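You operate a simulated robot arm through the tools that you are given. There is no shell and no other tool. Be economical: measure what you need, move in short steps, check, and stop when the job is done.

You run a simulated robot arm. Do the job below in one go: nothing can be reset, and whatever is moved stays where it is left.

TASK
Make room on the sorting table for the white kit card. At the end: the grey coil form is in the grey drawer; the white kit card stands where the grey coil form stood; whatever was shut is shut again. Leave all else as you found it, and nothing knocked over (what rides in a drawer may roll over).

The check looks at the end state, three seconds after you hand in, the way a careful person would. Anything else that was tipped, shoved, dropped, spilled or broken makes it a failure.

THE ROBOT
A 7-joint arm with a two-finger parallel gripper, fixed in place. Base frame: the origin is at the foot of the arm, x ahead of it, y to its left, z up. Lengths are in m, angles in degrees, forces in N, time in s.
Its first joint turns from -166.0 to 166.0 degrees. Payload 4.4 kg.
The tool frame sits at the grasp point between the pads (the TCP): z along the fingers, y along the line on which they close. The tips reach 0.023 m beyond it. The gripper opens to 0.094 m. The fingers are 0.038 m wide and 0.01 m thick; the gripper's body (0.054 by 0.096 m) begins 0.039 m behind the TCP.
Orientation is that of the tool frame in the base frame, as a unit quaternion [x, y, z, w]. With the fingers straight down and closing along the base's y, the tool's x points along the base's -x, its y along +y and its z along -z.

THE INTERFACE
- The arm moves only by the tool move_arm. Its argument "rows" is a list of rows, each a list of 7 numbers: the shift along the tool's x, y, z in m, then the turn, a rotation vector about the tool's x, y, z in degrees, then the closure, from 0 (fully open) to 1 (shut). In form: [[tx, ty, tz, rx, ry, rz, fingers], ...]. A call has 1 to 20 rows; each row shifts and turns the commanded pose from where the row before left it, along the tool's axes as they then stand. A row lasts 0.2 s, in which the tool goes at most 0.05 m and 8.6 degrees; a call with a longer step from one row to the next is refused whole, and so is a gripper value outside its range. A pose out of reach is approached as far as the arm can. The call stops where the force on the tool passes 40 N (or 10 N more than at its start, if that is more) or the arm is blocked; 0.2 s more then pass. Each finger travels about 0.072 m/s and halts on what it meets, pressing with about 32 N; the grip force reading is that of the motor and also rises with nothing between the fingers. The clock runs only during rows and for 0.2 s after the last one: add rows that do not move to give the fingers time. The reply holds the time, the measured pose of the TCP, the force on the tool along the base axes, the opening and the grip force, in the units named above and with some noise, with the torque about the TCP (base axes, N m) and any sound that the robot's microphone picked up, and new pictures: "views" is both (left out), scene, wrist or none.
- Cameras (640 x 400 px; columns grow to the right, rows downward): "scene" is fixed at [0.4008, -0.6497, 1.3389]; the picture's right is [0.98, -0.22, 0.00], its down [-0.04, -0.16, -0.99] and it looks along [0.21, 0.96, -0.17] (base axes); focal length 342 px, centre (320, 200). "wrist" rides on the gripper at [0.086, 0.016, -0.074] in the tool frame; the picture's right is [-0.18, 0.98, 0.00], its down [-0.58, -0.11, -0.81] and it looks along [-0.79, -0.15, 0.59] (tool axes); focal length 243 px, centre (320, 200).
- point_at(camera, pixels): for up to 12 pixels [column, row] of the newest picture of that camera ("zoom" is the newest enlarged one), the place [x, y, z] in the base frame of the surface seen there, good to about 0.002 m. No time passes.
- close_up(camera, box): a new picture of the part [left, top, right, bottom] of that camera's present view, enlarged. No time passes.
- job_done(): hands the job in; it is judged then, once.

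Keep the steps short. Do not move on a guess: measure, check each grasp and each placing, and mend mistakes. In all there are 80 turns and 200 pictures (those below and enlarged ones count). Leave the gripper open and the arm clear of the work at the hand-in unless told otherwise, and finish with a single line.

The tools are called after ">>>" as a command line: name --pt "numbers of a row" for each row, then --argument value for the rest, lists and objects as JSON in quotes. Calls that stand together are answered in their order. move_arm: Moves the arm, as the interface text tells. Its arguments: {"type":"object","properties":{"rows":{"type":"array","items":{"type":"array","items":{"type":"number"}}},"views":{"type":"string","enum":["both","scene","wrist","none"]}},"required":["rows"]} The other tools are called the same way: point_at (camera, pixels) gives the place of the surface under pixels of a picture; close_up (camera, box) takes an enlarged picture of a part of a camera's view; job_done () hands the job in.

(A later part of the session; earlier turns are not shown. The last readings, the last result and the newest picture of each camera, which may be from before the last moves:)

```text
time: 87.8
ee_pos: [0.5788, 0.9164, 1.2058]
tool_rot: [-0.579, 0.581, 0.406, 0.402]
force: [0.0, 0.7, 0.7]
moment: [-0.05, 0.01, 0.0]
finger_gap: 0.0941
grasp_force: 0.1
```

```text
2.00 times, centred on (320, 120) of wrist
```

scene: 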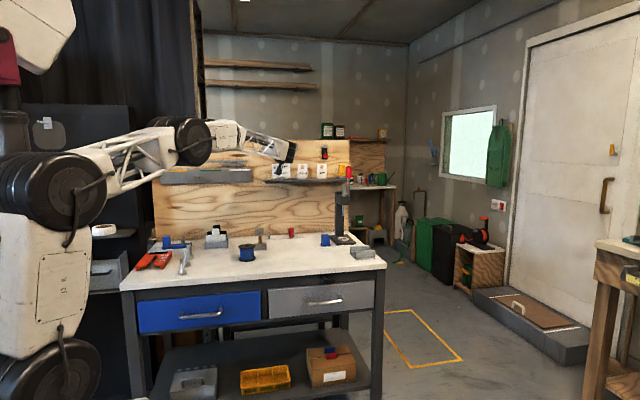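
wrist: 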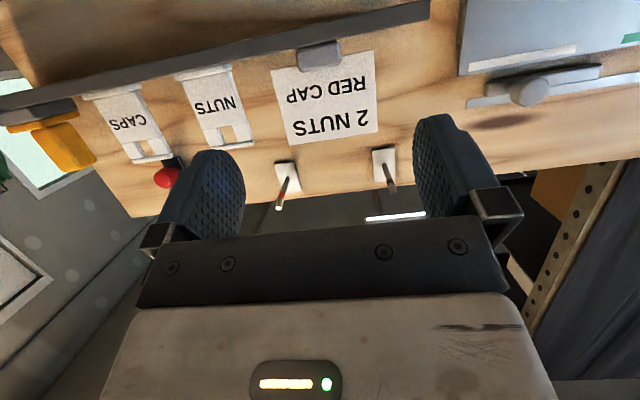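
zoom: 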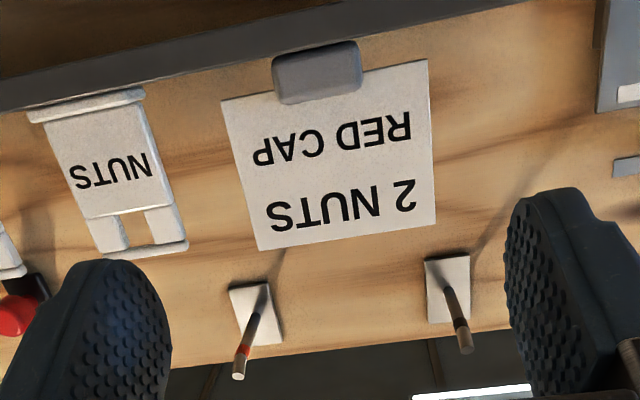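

Zooming on each side edge of the card to get its width and centre accurately.

>>> close_up --camera "wrist" --box '[264, 90, 296, 110]'

>>> point_at --camera "zoom" --pixels '[[40, 200], [80, 200], [120, 200], [160, 200], [200, 200], [240, 200], [280, 200], [320, 200]]'

>>> close_up --camera "wrist" --box '[360, 80, 392, 100]'

>>> point_at --camera "zoom" --pixels '[[160, 200], [200, 200], [240, 200], [270, 200], [300, 200], [330, 200], [360, 200], [400, 200]]'

```text
16.00 times, centred on (280, 100) of wrist
```

zoom: 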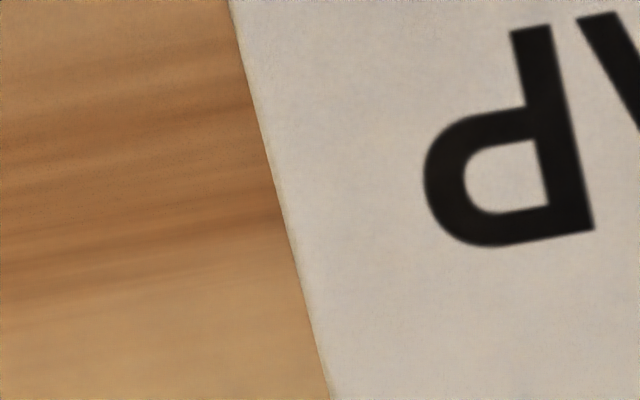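

```text
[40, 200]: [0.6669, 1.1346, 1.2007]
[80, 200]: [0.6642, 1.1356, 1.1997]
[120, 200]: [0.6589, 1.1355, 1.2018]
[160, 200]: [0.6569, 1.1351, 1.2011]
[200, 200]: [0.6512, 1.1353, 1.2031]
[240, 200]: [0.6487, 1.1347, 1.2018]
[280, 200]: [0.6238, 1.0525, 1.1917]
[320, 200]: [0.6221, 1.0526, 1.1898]
```

```text
16.00 times, centred on (376, 90) of wrist
```

zoom: 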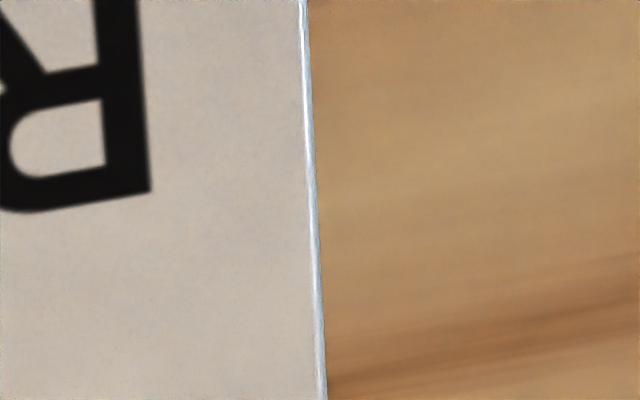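

```text
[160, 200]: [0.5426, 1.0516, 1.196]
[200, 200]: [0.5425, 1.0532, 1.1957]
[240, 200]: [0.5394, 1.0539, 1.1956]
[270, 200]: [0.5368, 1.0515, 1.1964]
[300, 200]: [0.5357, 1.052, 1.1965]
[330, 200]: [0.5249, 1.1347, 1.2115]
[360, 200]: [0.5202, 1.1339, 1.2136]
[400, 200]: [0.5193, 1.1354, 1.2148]
```

The card spans x≈0.535–0.624, width ≈89 mm, centre ≈0.5795. That leaves about 2 mm per side. Advance along +y until the tips are 2 cm in front of it and check.

>>> move_arm --pt "-0.0101 -0.0003 0.0278 0 0 0 0" --pt "-0.0101 -0.0004 0.0278 0 0 0 0" --pt "-0.0101 0 0.0278 0 0 0 0" --pt "0 0 0 0 0 0 0"

>>> close_up --camera "wrist" --box '[160, 20, 480, 220]'

>>> close_up --camera "scene" --box '[255, 140, 335, 190]'

```text
time: 88.8
ee_pos: [0.5788, 1.0049, 1.205]
tool_rot: [-0.579, 0.581, 0.406, 0.401]
force: [0.0, -0.1, 0.3]
moment: [0.02, -0.01, 0.01]
finger_gap: 0.0939
grasp_force: 0.2
```

scene: 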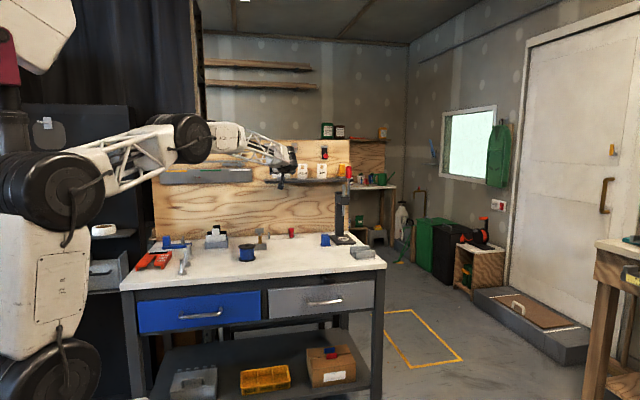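
wrist: 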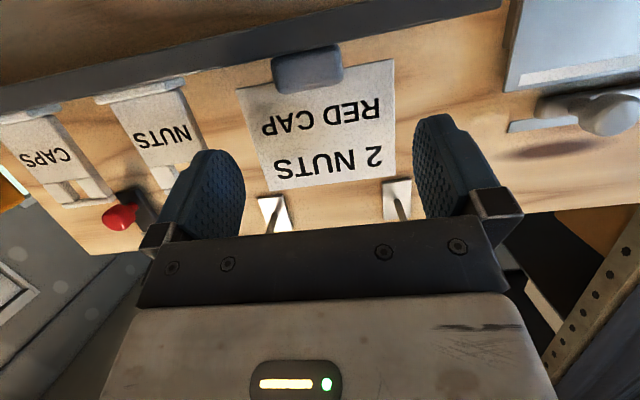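

```text
2.00 times, centred on (320, 120) of wrist
```

zoom: 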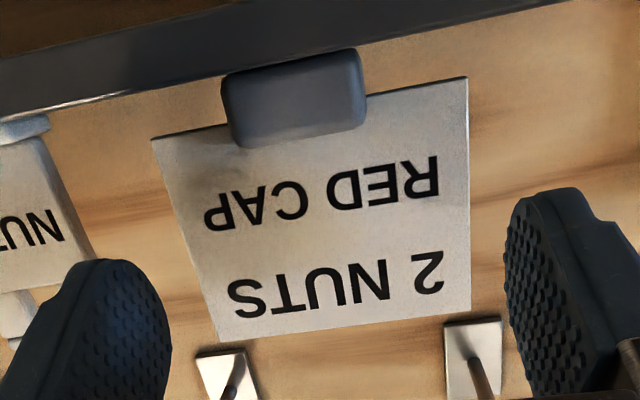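

```text
8.00 times, centred on (295, 165) of scene
```

zoom: 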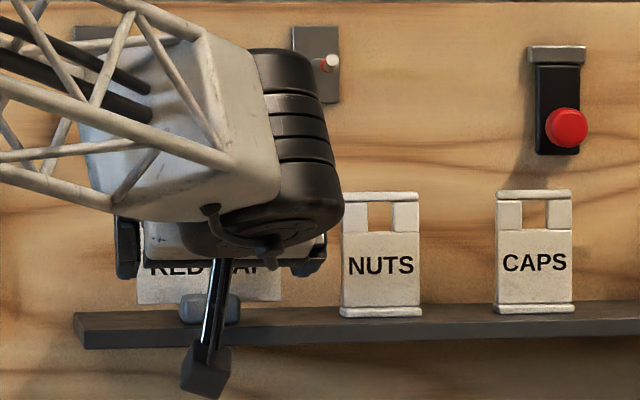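

Checking centring directly: points on both pads' inner faces and both card edges in this same view.

>>> point_at --camera "wrist" --pixels '[[232, 185], [225, 165], [238, 200], [421, 170], [424, 190], [428, 205], [242, 112], [246, 125], [250, 140], [391, 110], [392, 125], [392, 140]]'

```text
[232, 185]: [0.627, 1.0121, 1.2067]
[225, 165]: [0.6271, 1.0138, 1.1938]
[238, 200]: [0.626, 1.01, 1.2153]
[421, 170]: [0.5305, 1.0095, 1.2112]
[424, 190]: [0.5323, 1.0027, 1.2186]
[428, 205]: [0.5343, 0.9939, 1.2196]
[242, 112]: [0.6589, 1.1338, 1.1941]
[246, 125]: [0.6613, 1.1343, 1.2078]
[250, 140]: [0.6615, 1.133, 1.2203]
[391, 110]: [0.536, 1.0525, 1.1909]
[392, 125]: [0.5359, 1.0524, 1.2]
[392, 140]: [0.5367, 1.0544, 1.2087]
```

Pads at x≈0.532 and 0.627, card edges at 0.535 and 0.624: well centred. Advance 42 mm in small steps.

>>> move_arm --pt "-0.0036 0 0.0099 0 0 0 0" --pt "-0.0036 0 0.0099 0 0 0 0" --pt "-0.0036 0 0.0099 0 0 0 0" --pt "-0.0036 0 0.0099 0 0 0 0" --pt "0 0 0 0 0 0 0" --views "wrist"

>>> close_up --camera "wrist" --box '[160, 50, 480, 250]'

```text
time: 90.0
ee_pos: [0.5781, 1.0466, 1.2038]
tool_rot: [-0.58, 0.581, 0.406, 0.401]
force: [0.2, 0.4, -0.6]
moment: [0.01, 0.01, 0.03]
finger_gap: 0.094
grasp_force: 0.1
```

wrist: 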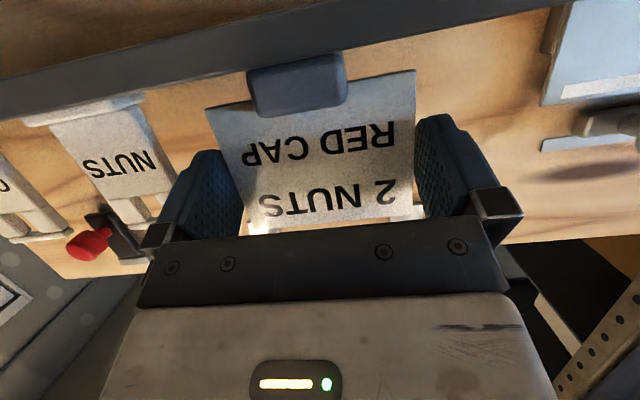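

```text
2.00 times, centred on (320, 150) of wrist
```

zoom: 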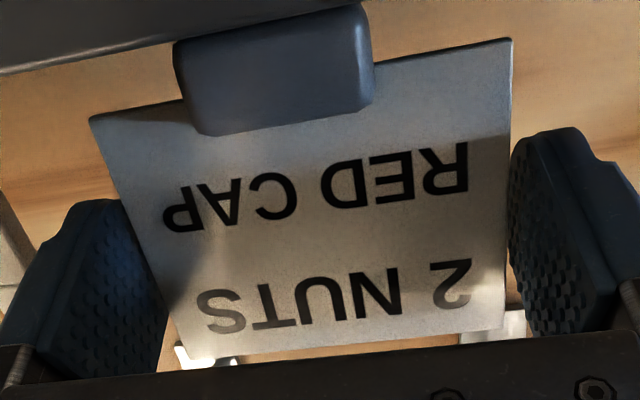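

Card sits between the pads and no force is felt. Close gently.

>>> move_arm --pt "0 0 0 0 0 0 0.04" --pt "0 0 0 0 0 0 0.06" --pt "0 0 0 0 0 0 0.1" --pt "0 0 0 0 0 0 0.15" --pt "0 0 0 0 0 0 0.15" --views "wrist"

>>> point_at --camera "wrist" --pixels '[[300, 110], [300, 190], [300, 90], [300, 75], [240, 150], [390, 150]]'

```text
time: 91.2
ee_pos: [0.5795, 1.0466, 1.2044]
tool_rot: [-0.579, 0.582, 0.406, 0.402]
force: [0.5, 0.0, 0.8]
moment: [0.0, -0.06, 0.01]
finger_gap: 0.0891
grasp_force: 31.8
```

wrist: 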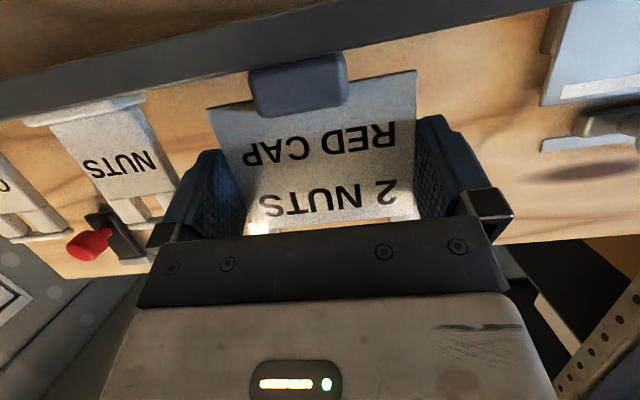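

```text
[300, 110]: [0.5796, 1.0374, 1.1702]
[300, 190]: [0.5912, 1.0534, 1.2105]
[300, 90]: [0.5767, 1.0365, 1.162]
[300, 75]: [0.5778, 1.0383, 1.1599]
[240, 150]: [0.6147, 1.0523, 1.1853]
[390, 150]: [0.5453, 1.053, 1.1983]
```

Gripped at 89.1 mm, card still upright. Lift 2 cm and see whether it comes.

>>> move_arm --pt "-0.0047 0 -0.0017 0 0 0 0.15" --pt "-0.0047 0 -0.0017 0 0 0 0.15" --pt "-0.0047 0 -0.0017 0 0 0 0.15" --pt "-0.0047 0 -0.0017 0 0 0 0.15"

>>> point_at --camera "wrist" --pixels '[[300, 110], [300, 190], [300, 90], [240, 150], [390, 150]]'

>>> close_up --camera "scene" --box '[255, 140, 335, 190]'

```text
time: 92.2
ee_pos: [0.5798, 1.0468, 1.2243]
tool_rot: [-0.579, 0.581, 0.406, 0.402]
force: [0.8, 0.8, -0.2]
moment: [0.0, 0.01, 0.01]
finger_gap: 0.0892
grasp_force: 32.4
```

scene: 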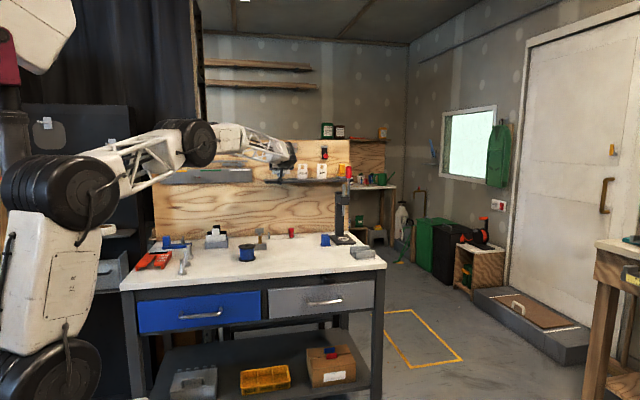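
wrist: 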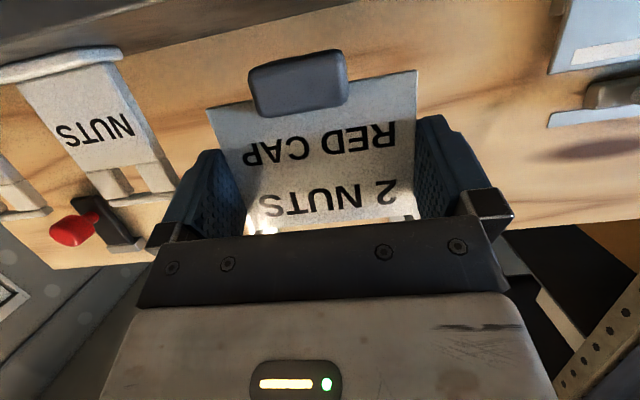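

```text
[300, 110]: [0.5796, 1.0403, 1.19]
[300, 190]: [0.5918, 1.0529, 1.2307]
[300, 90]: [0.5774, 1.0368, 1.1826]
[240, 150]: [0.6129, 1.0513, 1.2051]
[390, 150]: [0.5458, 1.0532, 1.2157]
```

```text
8.00 times, centred on (295, 165) of scene
```

zoom: 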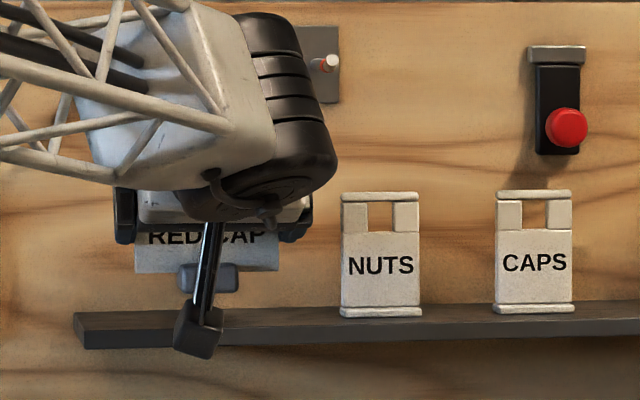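

The card came free of the shelf and holds steady, so it is the movable kit card. Foot bottom is 51 mm below the TCP, foot centre about 7 mm beyond it. Retreat along −y to y≈0.8475, then lower to z≈0.93 over the coil form's spot.

>>> move_arm --pt "0.0057 0 -0.0156 0 0 0 0.15" --pt "0.0103 0 -0.0284 0 0 0 0.15" --pt "0.0103 0 -0.0284 0 0 0 0.15" --pt "0.0103 0 -0.0284 0 0 0 0.15" --pt "0.0103 0 -0.0284 0 0 0 0.15" --pt "0.0103 0 -0.0284 0 0 0 0.15" --pt "0.0103 0 -0.0284 0 0 0 0.15" --pt "0 0 0 0 0 0 0.15" --pt "0.0282 0 0.0103 0 0 0 0.15" --pt "0.0282 0 0.0103 0 0 0 0.15" --pt "0.0282 0 0.0103 0 0 0 0.15" --pt "0.0282 0 0.0103 0 0 0 0.15" --pt "0.0282 0 0.0103 0 0 0 0.15" --pt "0.0282 0 0.0103 0 0 0 0.15" --pt "0.0282 0 0.0103 0 0 0 0.15" --pt "0 0 0 0 0 0 0.15"

>>> close_up --camera "scene" --box '[230, 200, 342, 270]'

```text
time: 95.6
ee_pos: [0.5795, 0.8478, 1.0149]
tool_rot: [-0.579, 0.581, 0.406, 0.402]
force: [0.1, 0.8, -0.4]
moment: [-0.03, -0.01, 0.02]
finger_gap: 0.0887
grasp_force: 32.0
```

scene: 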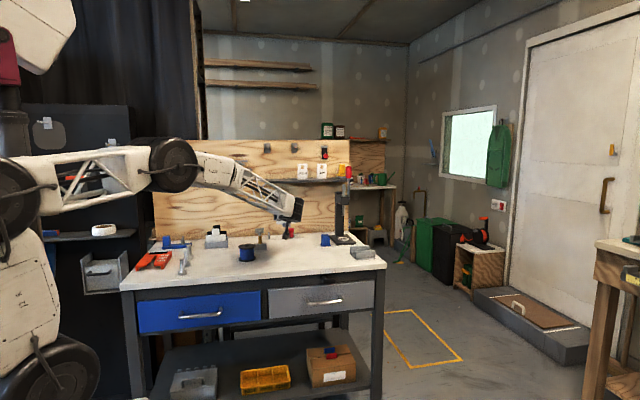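
wrist: 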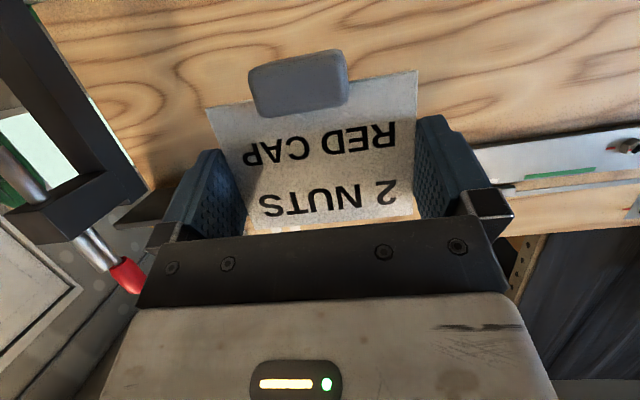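

```text
5.71 times, centred on (286, 235) of scene
```

zoom: 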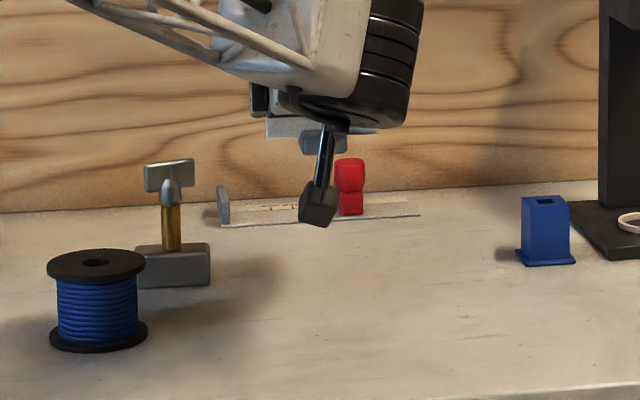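

Path clear; the lowest wrist part stays above the TCP level. Checking how the card hangs before lowering.

>>> point_at --camera "wrist" --pixels '[[255, 85], [343, 75], [300, 62], [300, 105], [285, 160], [285, 200], [230, 130], [410, 120]]'

>>> point_at --camera "scene" --pixels '[[288, 248], [300, 246], [278, 248], [288, 252]]'

```text
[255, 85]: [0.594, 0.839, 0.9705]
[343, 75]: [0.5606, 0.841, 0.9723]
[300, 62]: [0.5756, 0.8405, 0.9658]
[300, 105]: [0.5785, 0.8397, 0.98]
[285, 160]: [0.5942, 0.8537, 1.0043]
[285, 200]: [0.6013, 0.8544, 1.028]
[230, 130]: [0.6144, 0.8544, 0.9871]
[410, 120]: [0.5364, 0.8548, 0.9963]
```

```text
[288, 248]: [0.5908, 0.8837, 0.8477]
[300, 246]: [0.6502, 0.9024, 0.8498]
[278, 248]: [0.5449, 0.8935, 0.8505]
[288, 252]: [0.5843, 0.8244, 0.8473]
```

Card is vertical at y≈0.8545, as wanted. Lower to TCP z≈0.904 (foot ≈3 mm above the table).

>>> move_arm --pt "0.0282 -0.0005 0.0103 0 0 0 0.15" --pt "0.0282 -0.0005 0.0103 0 0 0 0.15" --pt "0.0235 0 0.0086 0 0 0 0.15" --pt "0.0141 0 0.0051 0 0 0 0.15" --pt "0.0104 0 0.0038 0 0 0 0.15" --pt "0 0 0 0 0 0 0.15" --views "scene"

>>> close_up --camera "scene" --box '[246, 215, 326, 265]'

```text
time: 96.6
ee_pos: [0.5815, 0.8483, 0.9332]
tool_rot: [-0.578, 0.579, 0.408, 0.406]
force: [0.1, -1.5, 6.6]
moment: [-0.84, 0.08, -0.01]
finger_gap: 0.0894
grasp_force: 32.1
stopped in row 4: the force on the tool passed its limit at 85 N (the readings are from after the stop); the commanded pose is now the measured one
```

scene: 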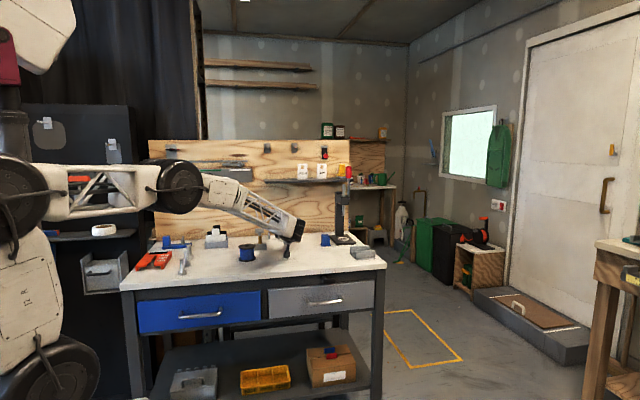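

```text
8.00 times, centred on (286, 240) of scene
```

zoom: 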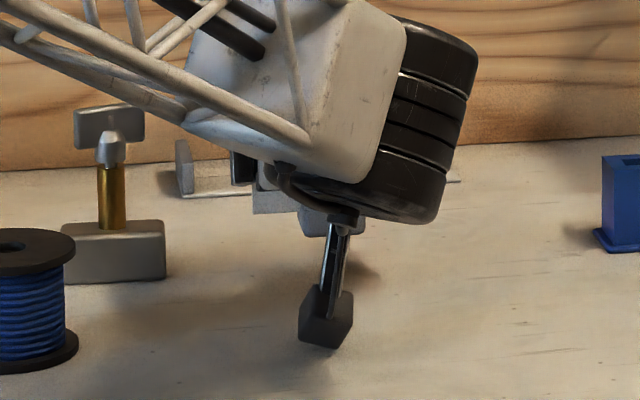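

The wrist camera box touched the table (TCP z 0.933), not the card. Lift away and check the card and grip.

>>> move_arm --pt "-0.0094 0 -0.0034 0 0 0 0.15" --pt "-0.0188 0 -0.0069 0 0 0 0.15" --pt "-0.0188 0 -0.0069 0 0 0 0.15" --pt "0 0 0 0 0 0 0.15"

>>> point_at --camera "wrist" --pixels '[[255, 85], [343, 75], [300, 62], [300, 105], [285, 160], [285, 200], [230, 130], [410, 120]]'

>>> close_up --camera "scene" --box '[246, 215, 326, 265]'

```text
time: 97.6
ee_pos: [0.5831, 0.8478, 0.9811]
tool_rot: [-0.578, 0.579, 0.407, 0.406]
force: [0.4, 0.3, -0.8]
moment: [-0.01, 0.0, 0.01]
finger_gap: 0.0893
grasp_force: 32.0
```

scene: 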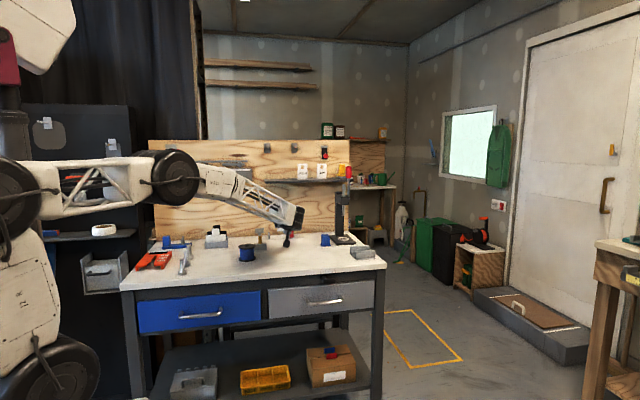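
wrist: 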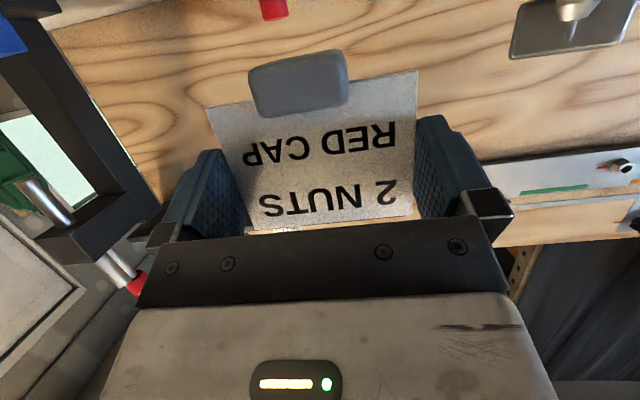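

```text
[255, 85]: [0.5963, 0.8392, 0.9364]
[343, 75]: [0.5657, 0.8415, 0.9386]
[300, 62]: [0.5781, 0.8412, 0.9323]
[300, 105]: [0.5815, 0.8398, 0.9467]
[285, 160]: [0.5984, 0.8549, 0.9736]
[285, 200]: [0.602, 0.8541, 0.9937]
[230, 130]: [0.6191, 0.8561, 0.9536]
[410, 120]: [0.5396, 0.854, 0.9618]
```

```text
8.00 times, centred on (286, 240) of scene
```

zoom: 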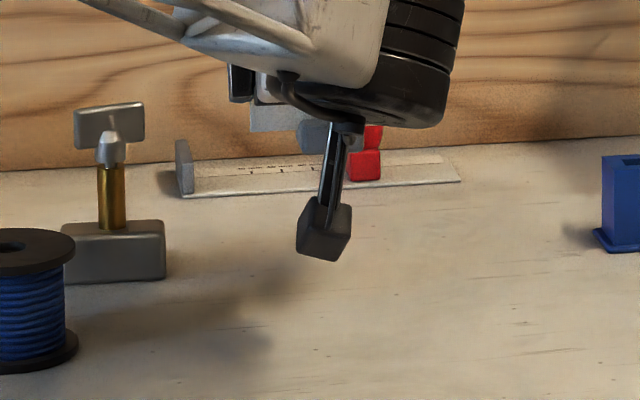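

Card is unmoved in the grip. At this tilt I can't place it here because of the camera box, so I'll set it down near the front edge (y≈0.655), with the camera overhanging the edge. Then I'll regrip it at a steeper tilt. Moving there.

>>> move_arm --pt "-0.0188 0 -0.0068 0 0.5 0 0.15" --pt "0.0098 0 -0.0269 0 0 0 0.15" --pt "0.0098 0 -0.0269 0 0 0 0.15" --pt "0.0098 0 -0.0269 0 0 0 0.15" --pt "0.0098 0 -0.0269 0 0 0 0.15" --pt "0.0098 0 -0.0269 0 0 0 0.15" --pt "0.0098 0 -0.0269 0 0 0 0.15" --pt "0.0098 0 -0.0269 0 0 0 0.15" --pt "0 0 0 0 0 0 0.15" --views "wrist"

>>> point_at --camera "wrist" --pixels '[[300, 62], [300, 105], [285, 200], [230, 130], [410, 120]]'

>>> point_at --camera "scene" --pixels '[[276, 270], [276, 277], [290, 273], [262, 268]]'

```text
time: 99.6
ee_pos: [0.5803, 0.647, 1.0045]
tool_rot: [-0.58, 0.581, 0.405, 0.403]
force: [0.1, 0.0, -0.3]
moment: [0.01, -0.01, 0.0]
finger_gap: 0.0889
grasp_force: 32.0
```

wrist: 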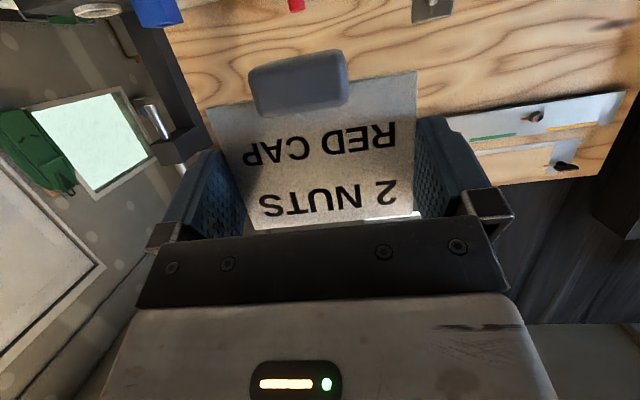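

```text
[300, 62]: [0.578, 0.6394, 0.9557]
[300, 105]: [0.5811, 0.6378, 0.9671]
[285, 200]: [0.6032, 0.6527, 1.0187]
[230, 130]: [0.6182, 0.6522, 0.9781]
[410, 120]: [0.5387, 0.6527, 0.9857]
```

```text
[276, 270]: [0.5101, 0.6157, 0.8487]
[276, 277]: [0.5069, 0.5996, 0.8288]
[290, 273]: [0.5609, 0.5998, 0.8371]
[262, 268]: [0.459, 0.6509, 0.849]
```

Table edge is y≈0.60 and the camera hangs clear in front of it. Lower to TCP z≈0.905.

>>> move_arm --pt "0.0282 0 0.0103 0 0 0 0.15" --pt "0.0282 0 0.0103 0 0 0 0.15" --pt "0.0235 0 0.0086 0 0 0 0.15" --pt "0.0094 0 0.0034 0 0 0 0.15" --pt "0.0038 0 0.0014 0 0 0 0.15" --pt "0 0 0 0 0 0 0.15"

>>> close_up --camera "scene" --box '[230, 225, 342, 295]'

```text
time: 101.0
ee_pos: [0.5816, 0.6471, 0.9047]
tool_rot: [-0.58, 0.581, 0.405, 0.403]
force: [0.7, 0.0, 0.3]
moment: [0.05, -0.02, 0.0]
finger_gap: 0.0889
grasp_force: 32.1
```

scene: 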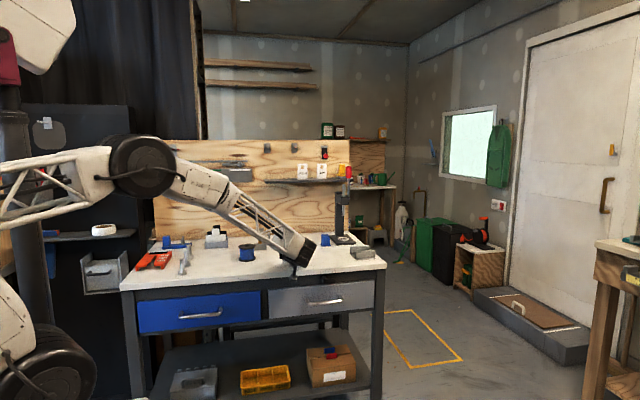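
wrist: 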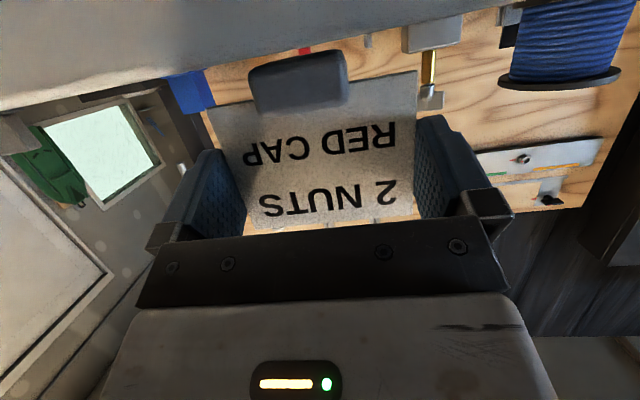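

```text
5.71 times, centred on (286, 260) of scene
```

zoom: 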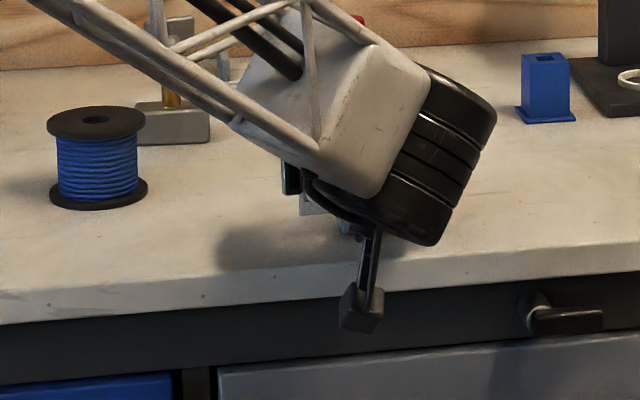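

Still free of contact. Lower in 1 mm steps and watch the force.

>>> move_arm --pt "0.0009 0 0.0003 0 0 0 0.15" --pt "0.0009 0 0.0003 0 0 0 0.15" --pt "0.0009 0 0.0003 0 0 0 0.15" --pt "0 0 0 0 0 0 0.15" --views "wrist"

>>> point_at --camera "wrist" --pixels '[[300, 54], [300, 62], [300, 80], [300, 40]]'

```text
time: 102.0
ee_pos: [0.5817, 0.6459, 0.9013]
tool_rot: [0.581, -0.58, -0.405, -0.402]
force: [-0.5, 0.8, 3.1]
moment: [0.07, -0.02, 0.01]
finger_gap: 0.089
grasp_force: 32.0
```

wrist: 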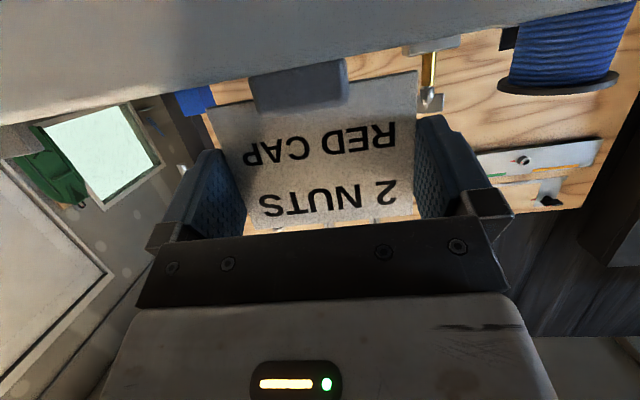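

```text
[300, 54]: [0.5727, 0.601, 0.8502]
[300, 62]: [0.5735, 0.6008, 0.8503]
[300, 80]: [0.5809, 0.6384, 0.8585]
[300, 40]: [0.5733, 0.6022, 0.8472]
```

Contact begins (3 N up at z 0.9013). Half a millimetre more, then open fully.

>>> move_arm --pt "0.0005 0 0.0002 0 0 0 0.15" --pt "0 0 0 0 0 0 0.08" --pt "0 0 0 0 0 0 0.03" --pt "0 0 0 0 0 0 0" --pt "0 0 0 0 0 0 0" --views "wrist"

>>> close_up --camera "wrist" --box '[160, 50, 480, 250]'

>>> point_at --camera "wrist" --pixels '[[300, 80], [285, 200], [285, 160], [230, 130], [410, 120], [222, 165], [420, 170]]'

```text
time: 103.2
ee_pos: [0.5813, 0.6476, 0.9011]
tool_rot: [-0.58, 0.581, 0.404, 0.404]
force: [0.4, -0.7, 0.3]
moment: [-0.01, 0.04, 0.02]
finger_gap: 0.0941
grasp_force: 0.0
```

wrist: 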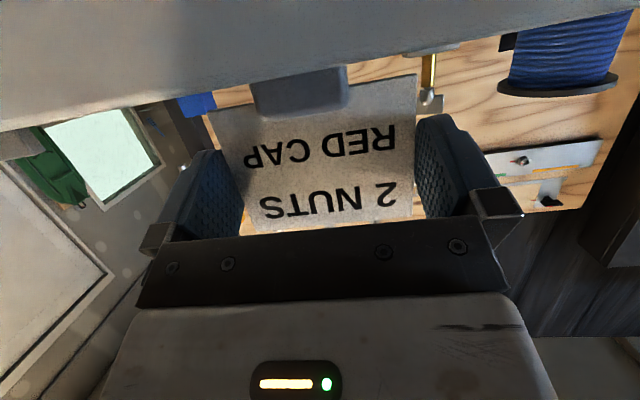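

```text
2.00 times, centred on (320, 150) of wrist
```

zoom: 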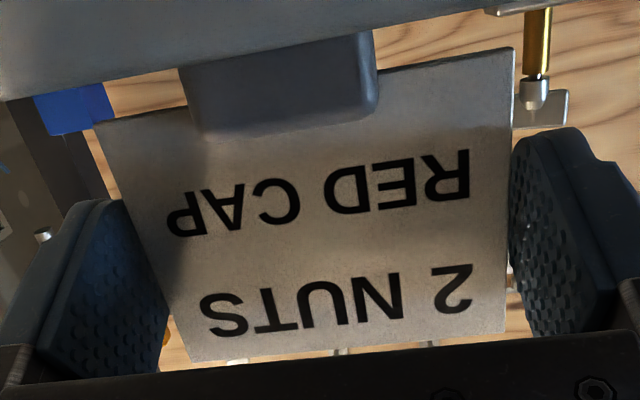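

```text
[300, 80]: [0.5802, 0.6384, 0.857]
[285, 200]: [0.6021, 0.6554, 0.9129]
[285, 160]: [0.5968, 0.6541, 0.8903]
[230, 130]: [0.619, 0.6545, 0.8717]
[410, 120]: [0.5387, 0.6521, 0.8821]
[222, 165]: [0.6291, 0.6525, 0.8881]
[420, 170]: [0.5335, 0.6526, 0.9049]
```

Released; the card stands upright at y≈0.653. Back straight out 0.10 m, then check it.

>>> move_arm --pt "0.0034 0 -0.0094 0 0 0 0" --pt "0.0068 0 -0.0188 0 0 0 0" --pt "0.0068 0 -0.0188 0 0 0 0" --pt "0.0068 0 -0.0188 0 0 0 0" --pt "0.0068 0 -0.0188 0 0 0 0" --pt "0.0068 0 -0.0188 0 0 0 0" --views "wrist"

```text
time: 104.6
ee_pos: [0.5817, 0.5384, 0.9011]
tool_rot: [-0.58, 0.581, 0.405, 0.403]
force: [0.5, -0.7, -0.4]
moment: [-0.01, -0.01, -0.02]
finger_gap: 0.0941
grasp_force: 0.2
```

wrist: 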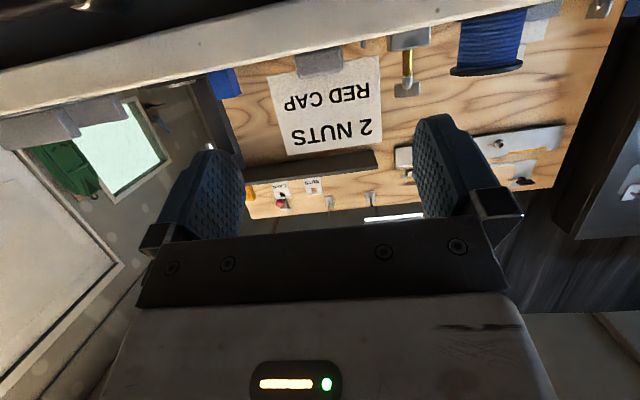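

Card standing well. Rise 5 cm, steepen the tool by 30°, and view again for regripping.

>>> move_arm --pt "-0.0235 0 -0.0086 0 0 0 0" --pt "-0.0235 0 -0.0086 0 0 0 0" --pt "0 0 0 0 8.5 0 0" --pt "0 0 0 0 8.5 0 0" --pt "0 0 0 0 8.5 0 0" --pt "0 0 0 0 4.5 0 0" --pt "0 0 0 0 0 0 0" --views "wrist"

>>> close_up --camera "wrist" --box '[220, 20, 412, 140]'

```text
time: 106.2
ee_pos: [0.5837, 0.5379, 0.9528]
tool_rot: [-0.665, 0.666, 0.24, 0.238]
force: [0.7, 0.3, 0.0]
moment: [0.03, -0.01, 0.03]
finger_gap: 0.0939
grasp_force: 0.1
```

wrist: 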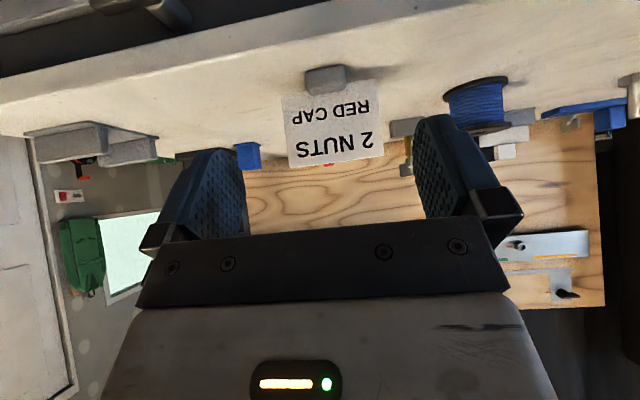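

```text
3.33 times, centred on (316, 80) of wrist
```

zoom: 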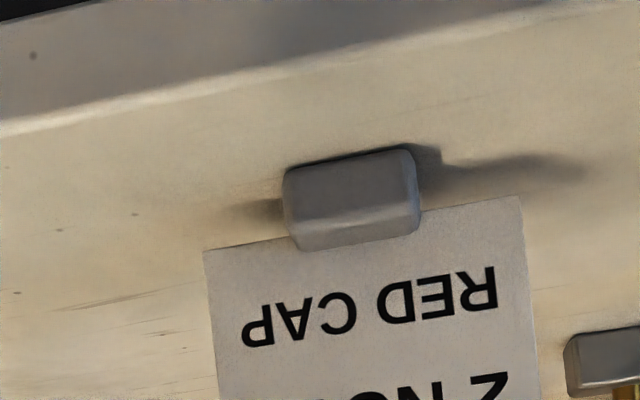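

Measuring the edges and yaw of the card and the pads' inner faces.

>>> point_at --camera "wrist" --pixels '[[287, 125], [285, 110], [289, 145], [378, 100], [379, 125], [381, 140], [330, 120], [335, 150], [229, 180], [235, 195], [421, 170], [424, 185]]'

>>> close_up --camera "wrist" --box '[272, 115, 304, 135]'

>>> close_up --camera "wrist" --box '[364, 110, 396, 130]'

```text
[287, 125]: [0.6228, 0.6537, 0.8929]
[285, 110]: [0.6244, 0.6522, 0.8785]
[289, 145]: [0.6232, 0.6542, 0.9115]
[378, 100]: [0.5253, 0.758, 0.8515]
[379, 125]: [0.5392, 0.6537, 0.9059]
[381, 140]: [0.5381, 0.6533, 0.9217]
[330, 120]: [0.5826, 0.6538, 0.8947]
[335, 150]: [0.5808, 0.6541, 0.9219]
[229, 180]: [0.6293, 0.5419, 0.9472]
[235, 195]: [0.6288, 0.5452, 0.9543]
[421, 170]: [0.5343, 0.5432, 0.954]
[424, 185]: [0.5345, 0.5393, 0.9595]
```

```text
16.00 times, centred on (288, 125) of wrist
```

zoom: 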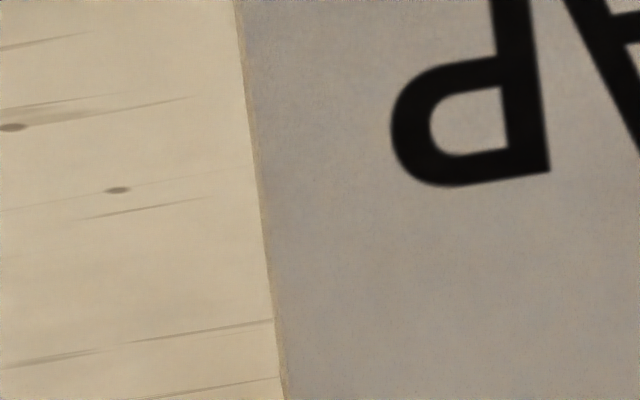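

```text
16.00 times, centred on (380, 120) of wrist
```

zoom: 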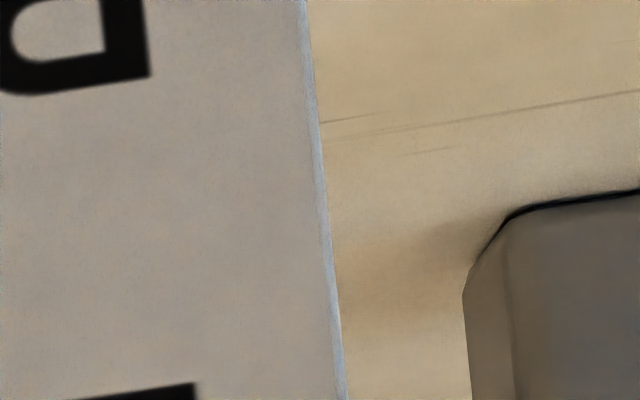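

Card centre x≈0.581, pads centred at 0.5817. Shift 0.8 mm, lower to z≈0.893, advance to y≈0.608 (tips 16 mm short) and check.

>>> move_arm --pt "0.0191 0.0004 0.0232 0 0 0 0" --pt "0.0191 0.0004 0.0232 0 0 0 0" --pt "-0.018 0 0.0148 0 0 0 0" --pt "-0.018 0 0.0148 0 0 0 0" --pt "-0.018 0 0.0148 0 0 0 0" --pt "0 0 0 0 0 0 0" --views "wrist"

>>> point_at --camera "wrist" --pixels '[[232, 185], [236, 200], [240, 212], [421, 170], [424, 185], [428, 200], [330, 120], [330, 160]]'

>>> close_up --camera "wrist" --box '[200, 50, 456, 210]'

```text
time: 107.6
ee_pos: [0.5807, 0.608, 0.8925]
tool_rot: [0.665, -0.665, -0.241, -0.24]
force: [0.4, 0.6, 0.4]
moment: [0.02, -0.03, -0.01]
finger_gap: 0.0939
grasp_force: 0.0
```

wrist: 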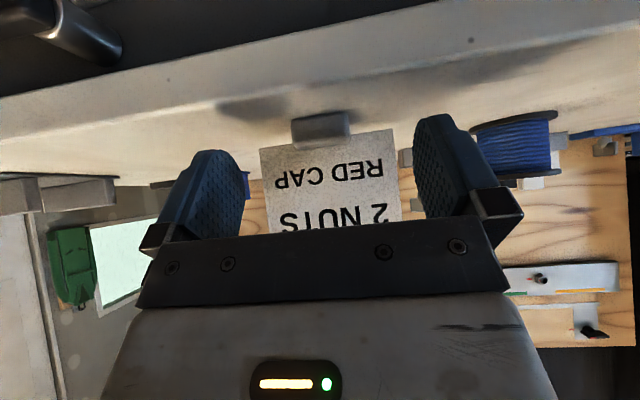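

```text
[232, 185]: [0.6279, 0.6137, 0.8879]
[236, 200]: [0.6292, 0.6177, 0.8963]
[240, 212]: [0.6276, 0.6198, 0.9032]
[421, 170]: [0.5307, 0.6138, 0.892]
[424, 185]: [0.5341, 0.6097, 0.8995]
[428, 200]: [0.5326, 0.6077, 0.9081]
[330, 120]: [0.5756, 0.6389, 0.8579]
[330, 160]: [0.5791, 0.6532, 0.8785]
```

```text
2.50 times, centred on (328, 130) of wrist
```

zoom: 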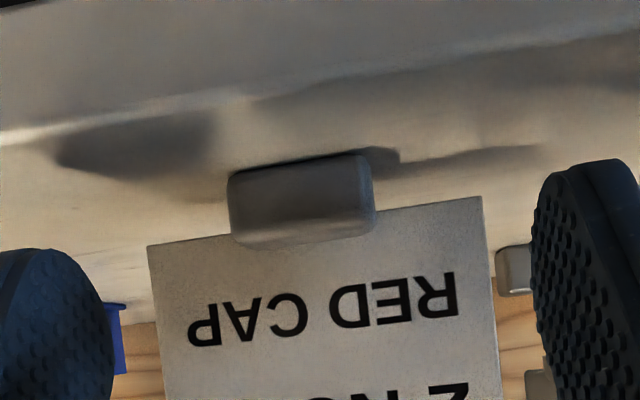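

Pads centred at 0.5804 and card at about 0.580. Advance 40 mm in small steps.

>>> move_arm --pt "-0.0077 0 0.0064 0 0 0 0" --pt "-0.0077 0 0.0064 0 0 0 0" --pt "-0.0077 0 0.0064 0 0 0 0" --pt "-0.0077 0 0.0064 0 0 0 0" --pt "0 0 0 0 0 0 0" --views "both"

>>> close_up --camera "wrist" --box '[160, 80, 480, 250]'

```text
time: 108.8
ee_pos: [0.5786, 0.6476, 0.8922]
tool_rot: [-0.665, 0.666, 0.241, 0.239]
force: [0.3, 0.4, 0.1]
moment: [0.02, 0.04, 0.03]
finger_gap: 0.0938
grasp_force: 0.0
```

scene: 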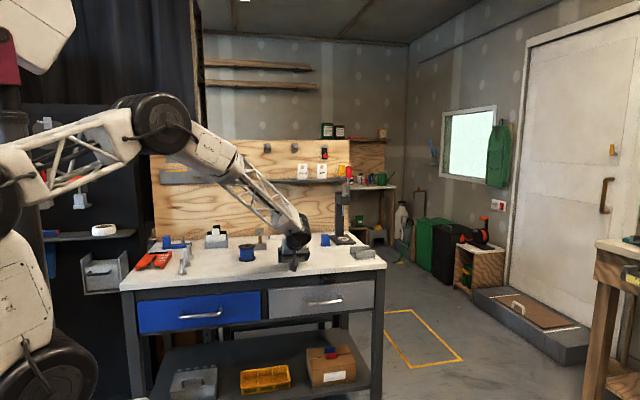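
wrist: 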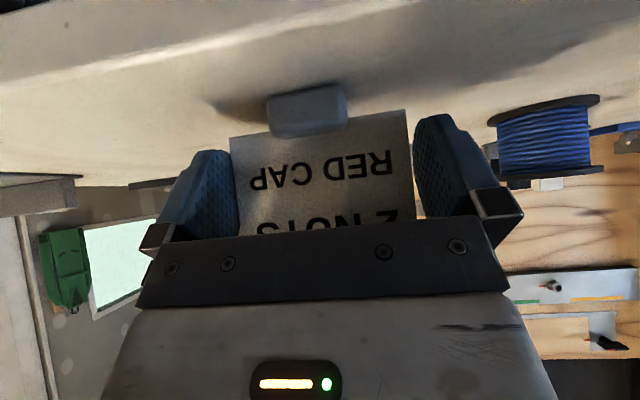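

```text
2.00 times, centred on (320, 165) of wrist
```

zoom: 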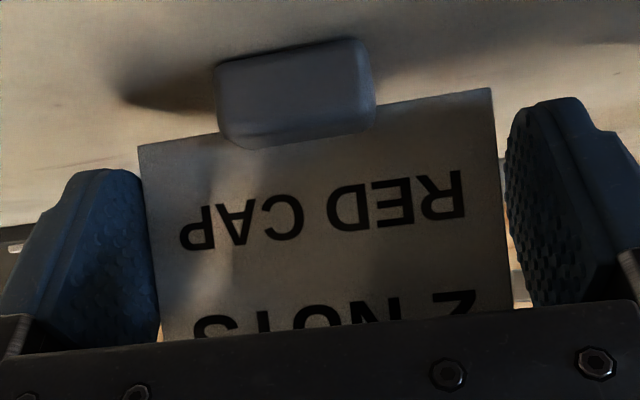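

Card is between the pads. Closing.

>>> move_arm --pt "0 0 0 0 0 0 0.03" --pt "0 0 0 0 0 0 0.06" --pt "0 0 0 0 0 0 0.1" --pt "0 0 0 0 0 0 0.15" --pt "0 0 0 0 0 0 0.15" --views "wrist"

>>> point_at --camera "wrist" --pixels '[[250, 165], [400, 150], [320, 160], [320, 215], [305, 100], [305, 125]]'

```text
time: 110.0
ee_pos: [0.5787, 0.6479, 0.8922]
tool_rot: [-0.665, 0.665, 0.241, 0.24]
force: [0.2, -0.3, -0.2]
moment: [0.0, 0.02, 0.03]
finger_gap: 0.0891
grasp_force: 31.9
```

wrist: 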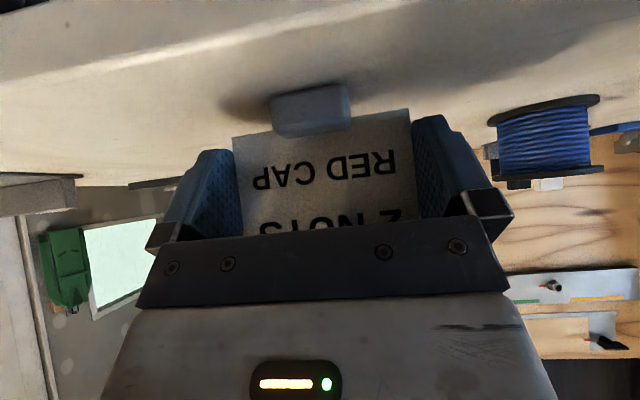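

```text
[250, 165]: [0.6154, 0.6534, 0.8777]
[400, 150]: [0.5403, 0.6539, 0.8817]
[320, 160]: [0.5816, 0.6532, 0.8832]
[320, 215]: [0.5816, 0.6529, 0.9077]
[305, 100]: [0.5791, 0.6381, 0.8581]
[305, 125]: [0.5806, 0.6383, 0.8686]
```

Gripped at 89.1 mm, card vertical. Lift 6 cm, carry 0.201 m in +y, and lower to about 5 mm above the table.

>>> move_arm --pt "-0.0064 0 -0.0077 0 0 0 0.15" --pt "-0.0159 0 -0.0193 0 0 0 0.15" --pt "-0.0159 0 -0.0193 0 0 0 0.15" --pt "-0.0259 -0.0005 0.0213 0 0 0 0.15" --pt "-0.0259 -0.0005 0.0213 0 0 0 0.15" --pt "-0.0259 -0.0005 0.0213 0 0 0 0.15" --pt "-0.0259 0 0.0213 0 0 0 0.15" --pt "-0.0259 0 0.0213 0 0 0 0.15" --pt "-0.0259 0 0.0213 0 0 0 0.15" --pt "0 0 0 0 0 0 0.15" --pt "0.0159 0 0.0193 0 0 0 0.15" --pt "0.0127 0 0.0154 0 0 0 0.15" --pt "0.0064 0 0.0077 0 0 0 0.15" --pt "0 0 0 0 0 0 0.15"

>>> point_at --camera "wrist" --pixels '[[250, 165], [400, 150], [320, 160], [320, 215], [305, 100], [305, 125]]'

>>> close_up --camera "scene" --box '[238, 210, 334, 270]'

```text
time: 113.0
ee_pos: [0.5822, 0.8491, 0.8975]
tool_rot: [0.665, -0.665, -0.242, -0.24]
force: [1.1, 0.1, -0.6]
moment: [0.01, 0.01, -0.01]
finger_gap: 0.0892
grasp_force: 32.3
```

scene: 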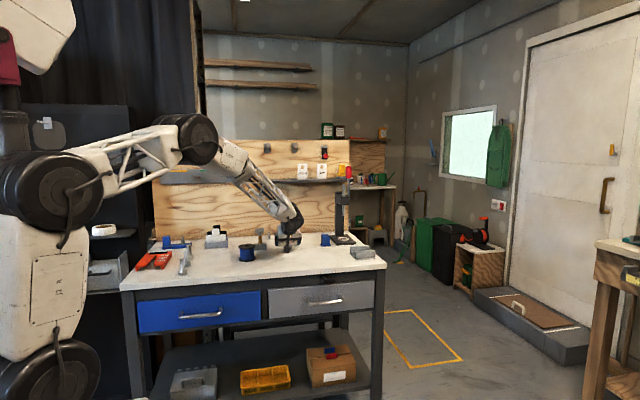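
wrist: 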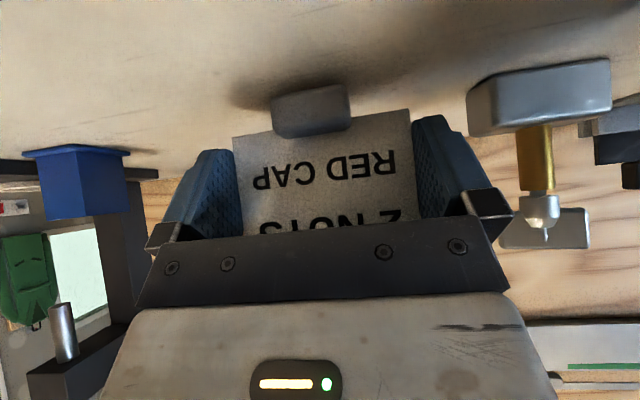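

```text
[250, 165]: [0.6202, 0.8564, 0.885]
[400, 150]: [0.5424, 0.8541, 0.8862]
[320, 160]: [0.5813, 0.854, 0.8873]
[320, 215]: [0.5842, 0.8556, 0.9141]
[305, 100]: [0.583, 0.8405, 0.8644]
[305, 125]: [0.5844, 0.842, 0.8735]
```

```text
6.67 times, centred on (286, 240) of scene
```

zoom: 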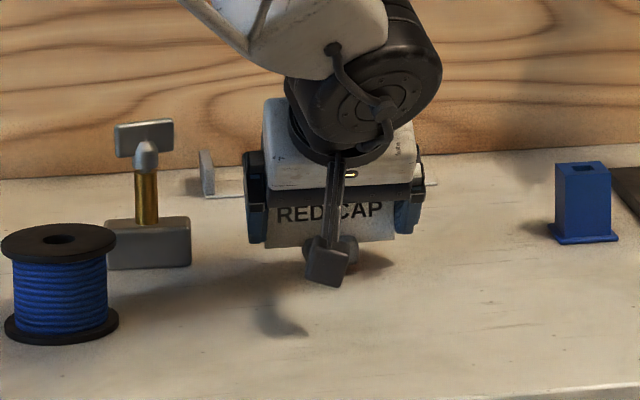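

Card is at (≈0.581, 0.854), vertical. Lower in 1 mm steps to contact.

>>> move_arm --pt "0.0006 0.0005 0.0008 0 0 0 0.15" --pt "0.0006 0.0005 0.0008 0 0 0 0.15" --pt "0.0006 0 0.0008 0 0 0 0.15" --pt "0.0006 0 0.0008 0 0 0 0.15" --pt "0 0 0 0 0 0 0.15" --views "none"

```text
time: 114.2
ee_pos: [0.5831, 0.8494, 0.8927]
tool_rot: [-0.665, 0.665, 0.241, 0.239]
force: [-0.2, 0.2, -0.3]
moment: [0.0, -0.01, 0.01]
finger_gap: 0.0889
grasp_force: 31.9
```

Not yet in contact; continue in half-millimetre steps.

>>> move_arm --pt "0.0003 0.0005 0.0004 0 0 0 0.15" --pt "0.0003 0.0005 0.0004 0 0 0 0.15" --pt "0.0003 0 0.0004 0 0 0 0.15" --pt "0 0 0 0 0 0 0.15" --views "none"

```text
time: 115.2
ee_pos: [0.5803, 0.8496, 0.8929]
tool_rot: [-0.665, 0.666, 0.241, 0.239]
force: [-0.1, 0.6, -0.4]
moment: [0.0, -0.01, 0.0]
finger_gap: 0.0891
grasp_force: 32.3
```

>>> move_arm --pt "0.0003 0 0.0004 0 0 0 0.15" --pt "0.0003 0 0.0004 0 0 0 0.15" --pt "0 0 0 0 0 0 0.15" --views "wrist"

>>> point_at --camera "wrist" --pixels '[[305, 88], [305, 95], [305, 80], [305, 70], [320, 160], [400, 150], [250, 165]]'

```text
time: 116.0
ee_pos: [0.5804, 0.8493, 0.8924]
tool_rot: [-0.665, 0.665, 0.241, 0.239]
force: [-0.6, -0.2, 0.1]
moment: [0.02, -0.01, -0.01]
finger_gap: 0.089
grasp_force: 31.3
```

wrist: 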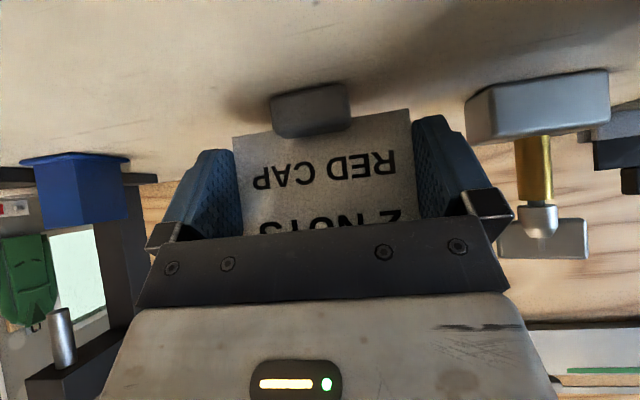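

```text
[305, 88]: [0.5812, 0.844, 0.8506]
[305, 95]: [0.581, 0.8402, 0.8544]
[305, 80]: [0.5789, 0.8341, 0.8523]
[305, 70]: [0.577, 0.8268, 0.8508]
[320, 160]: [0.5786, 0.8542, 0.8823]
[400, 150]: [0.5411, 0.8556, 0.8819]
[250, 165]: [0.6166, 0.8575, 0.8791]
```

Foot is within about a millimetre of the table. A few more half-millimetre steps until force shows.

>>> move_arm --pt "0.0003 0 0.0004 0 0 0 0.15" --pt "0.0003 0 0.0004 0 0 0 0.15" --pt "0 0 0 0 0 0 0.15" --views "none"

```text
time: 116.8
ee_pos: [0.5805, 0.8497, 0.8915]
tool_rot: [0.665, -0.665, -0.241, -0.239]
force: [-1.5, 1.6, 14.1]
moment: [0.16, -0.03, 0.01]
finger_gap: 0.0892
grasp_force: 32.4
```

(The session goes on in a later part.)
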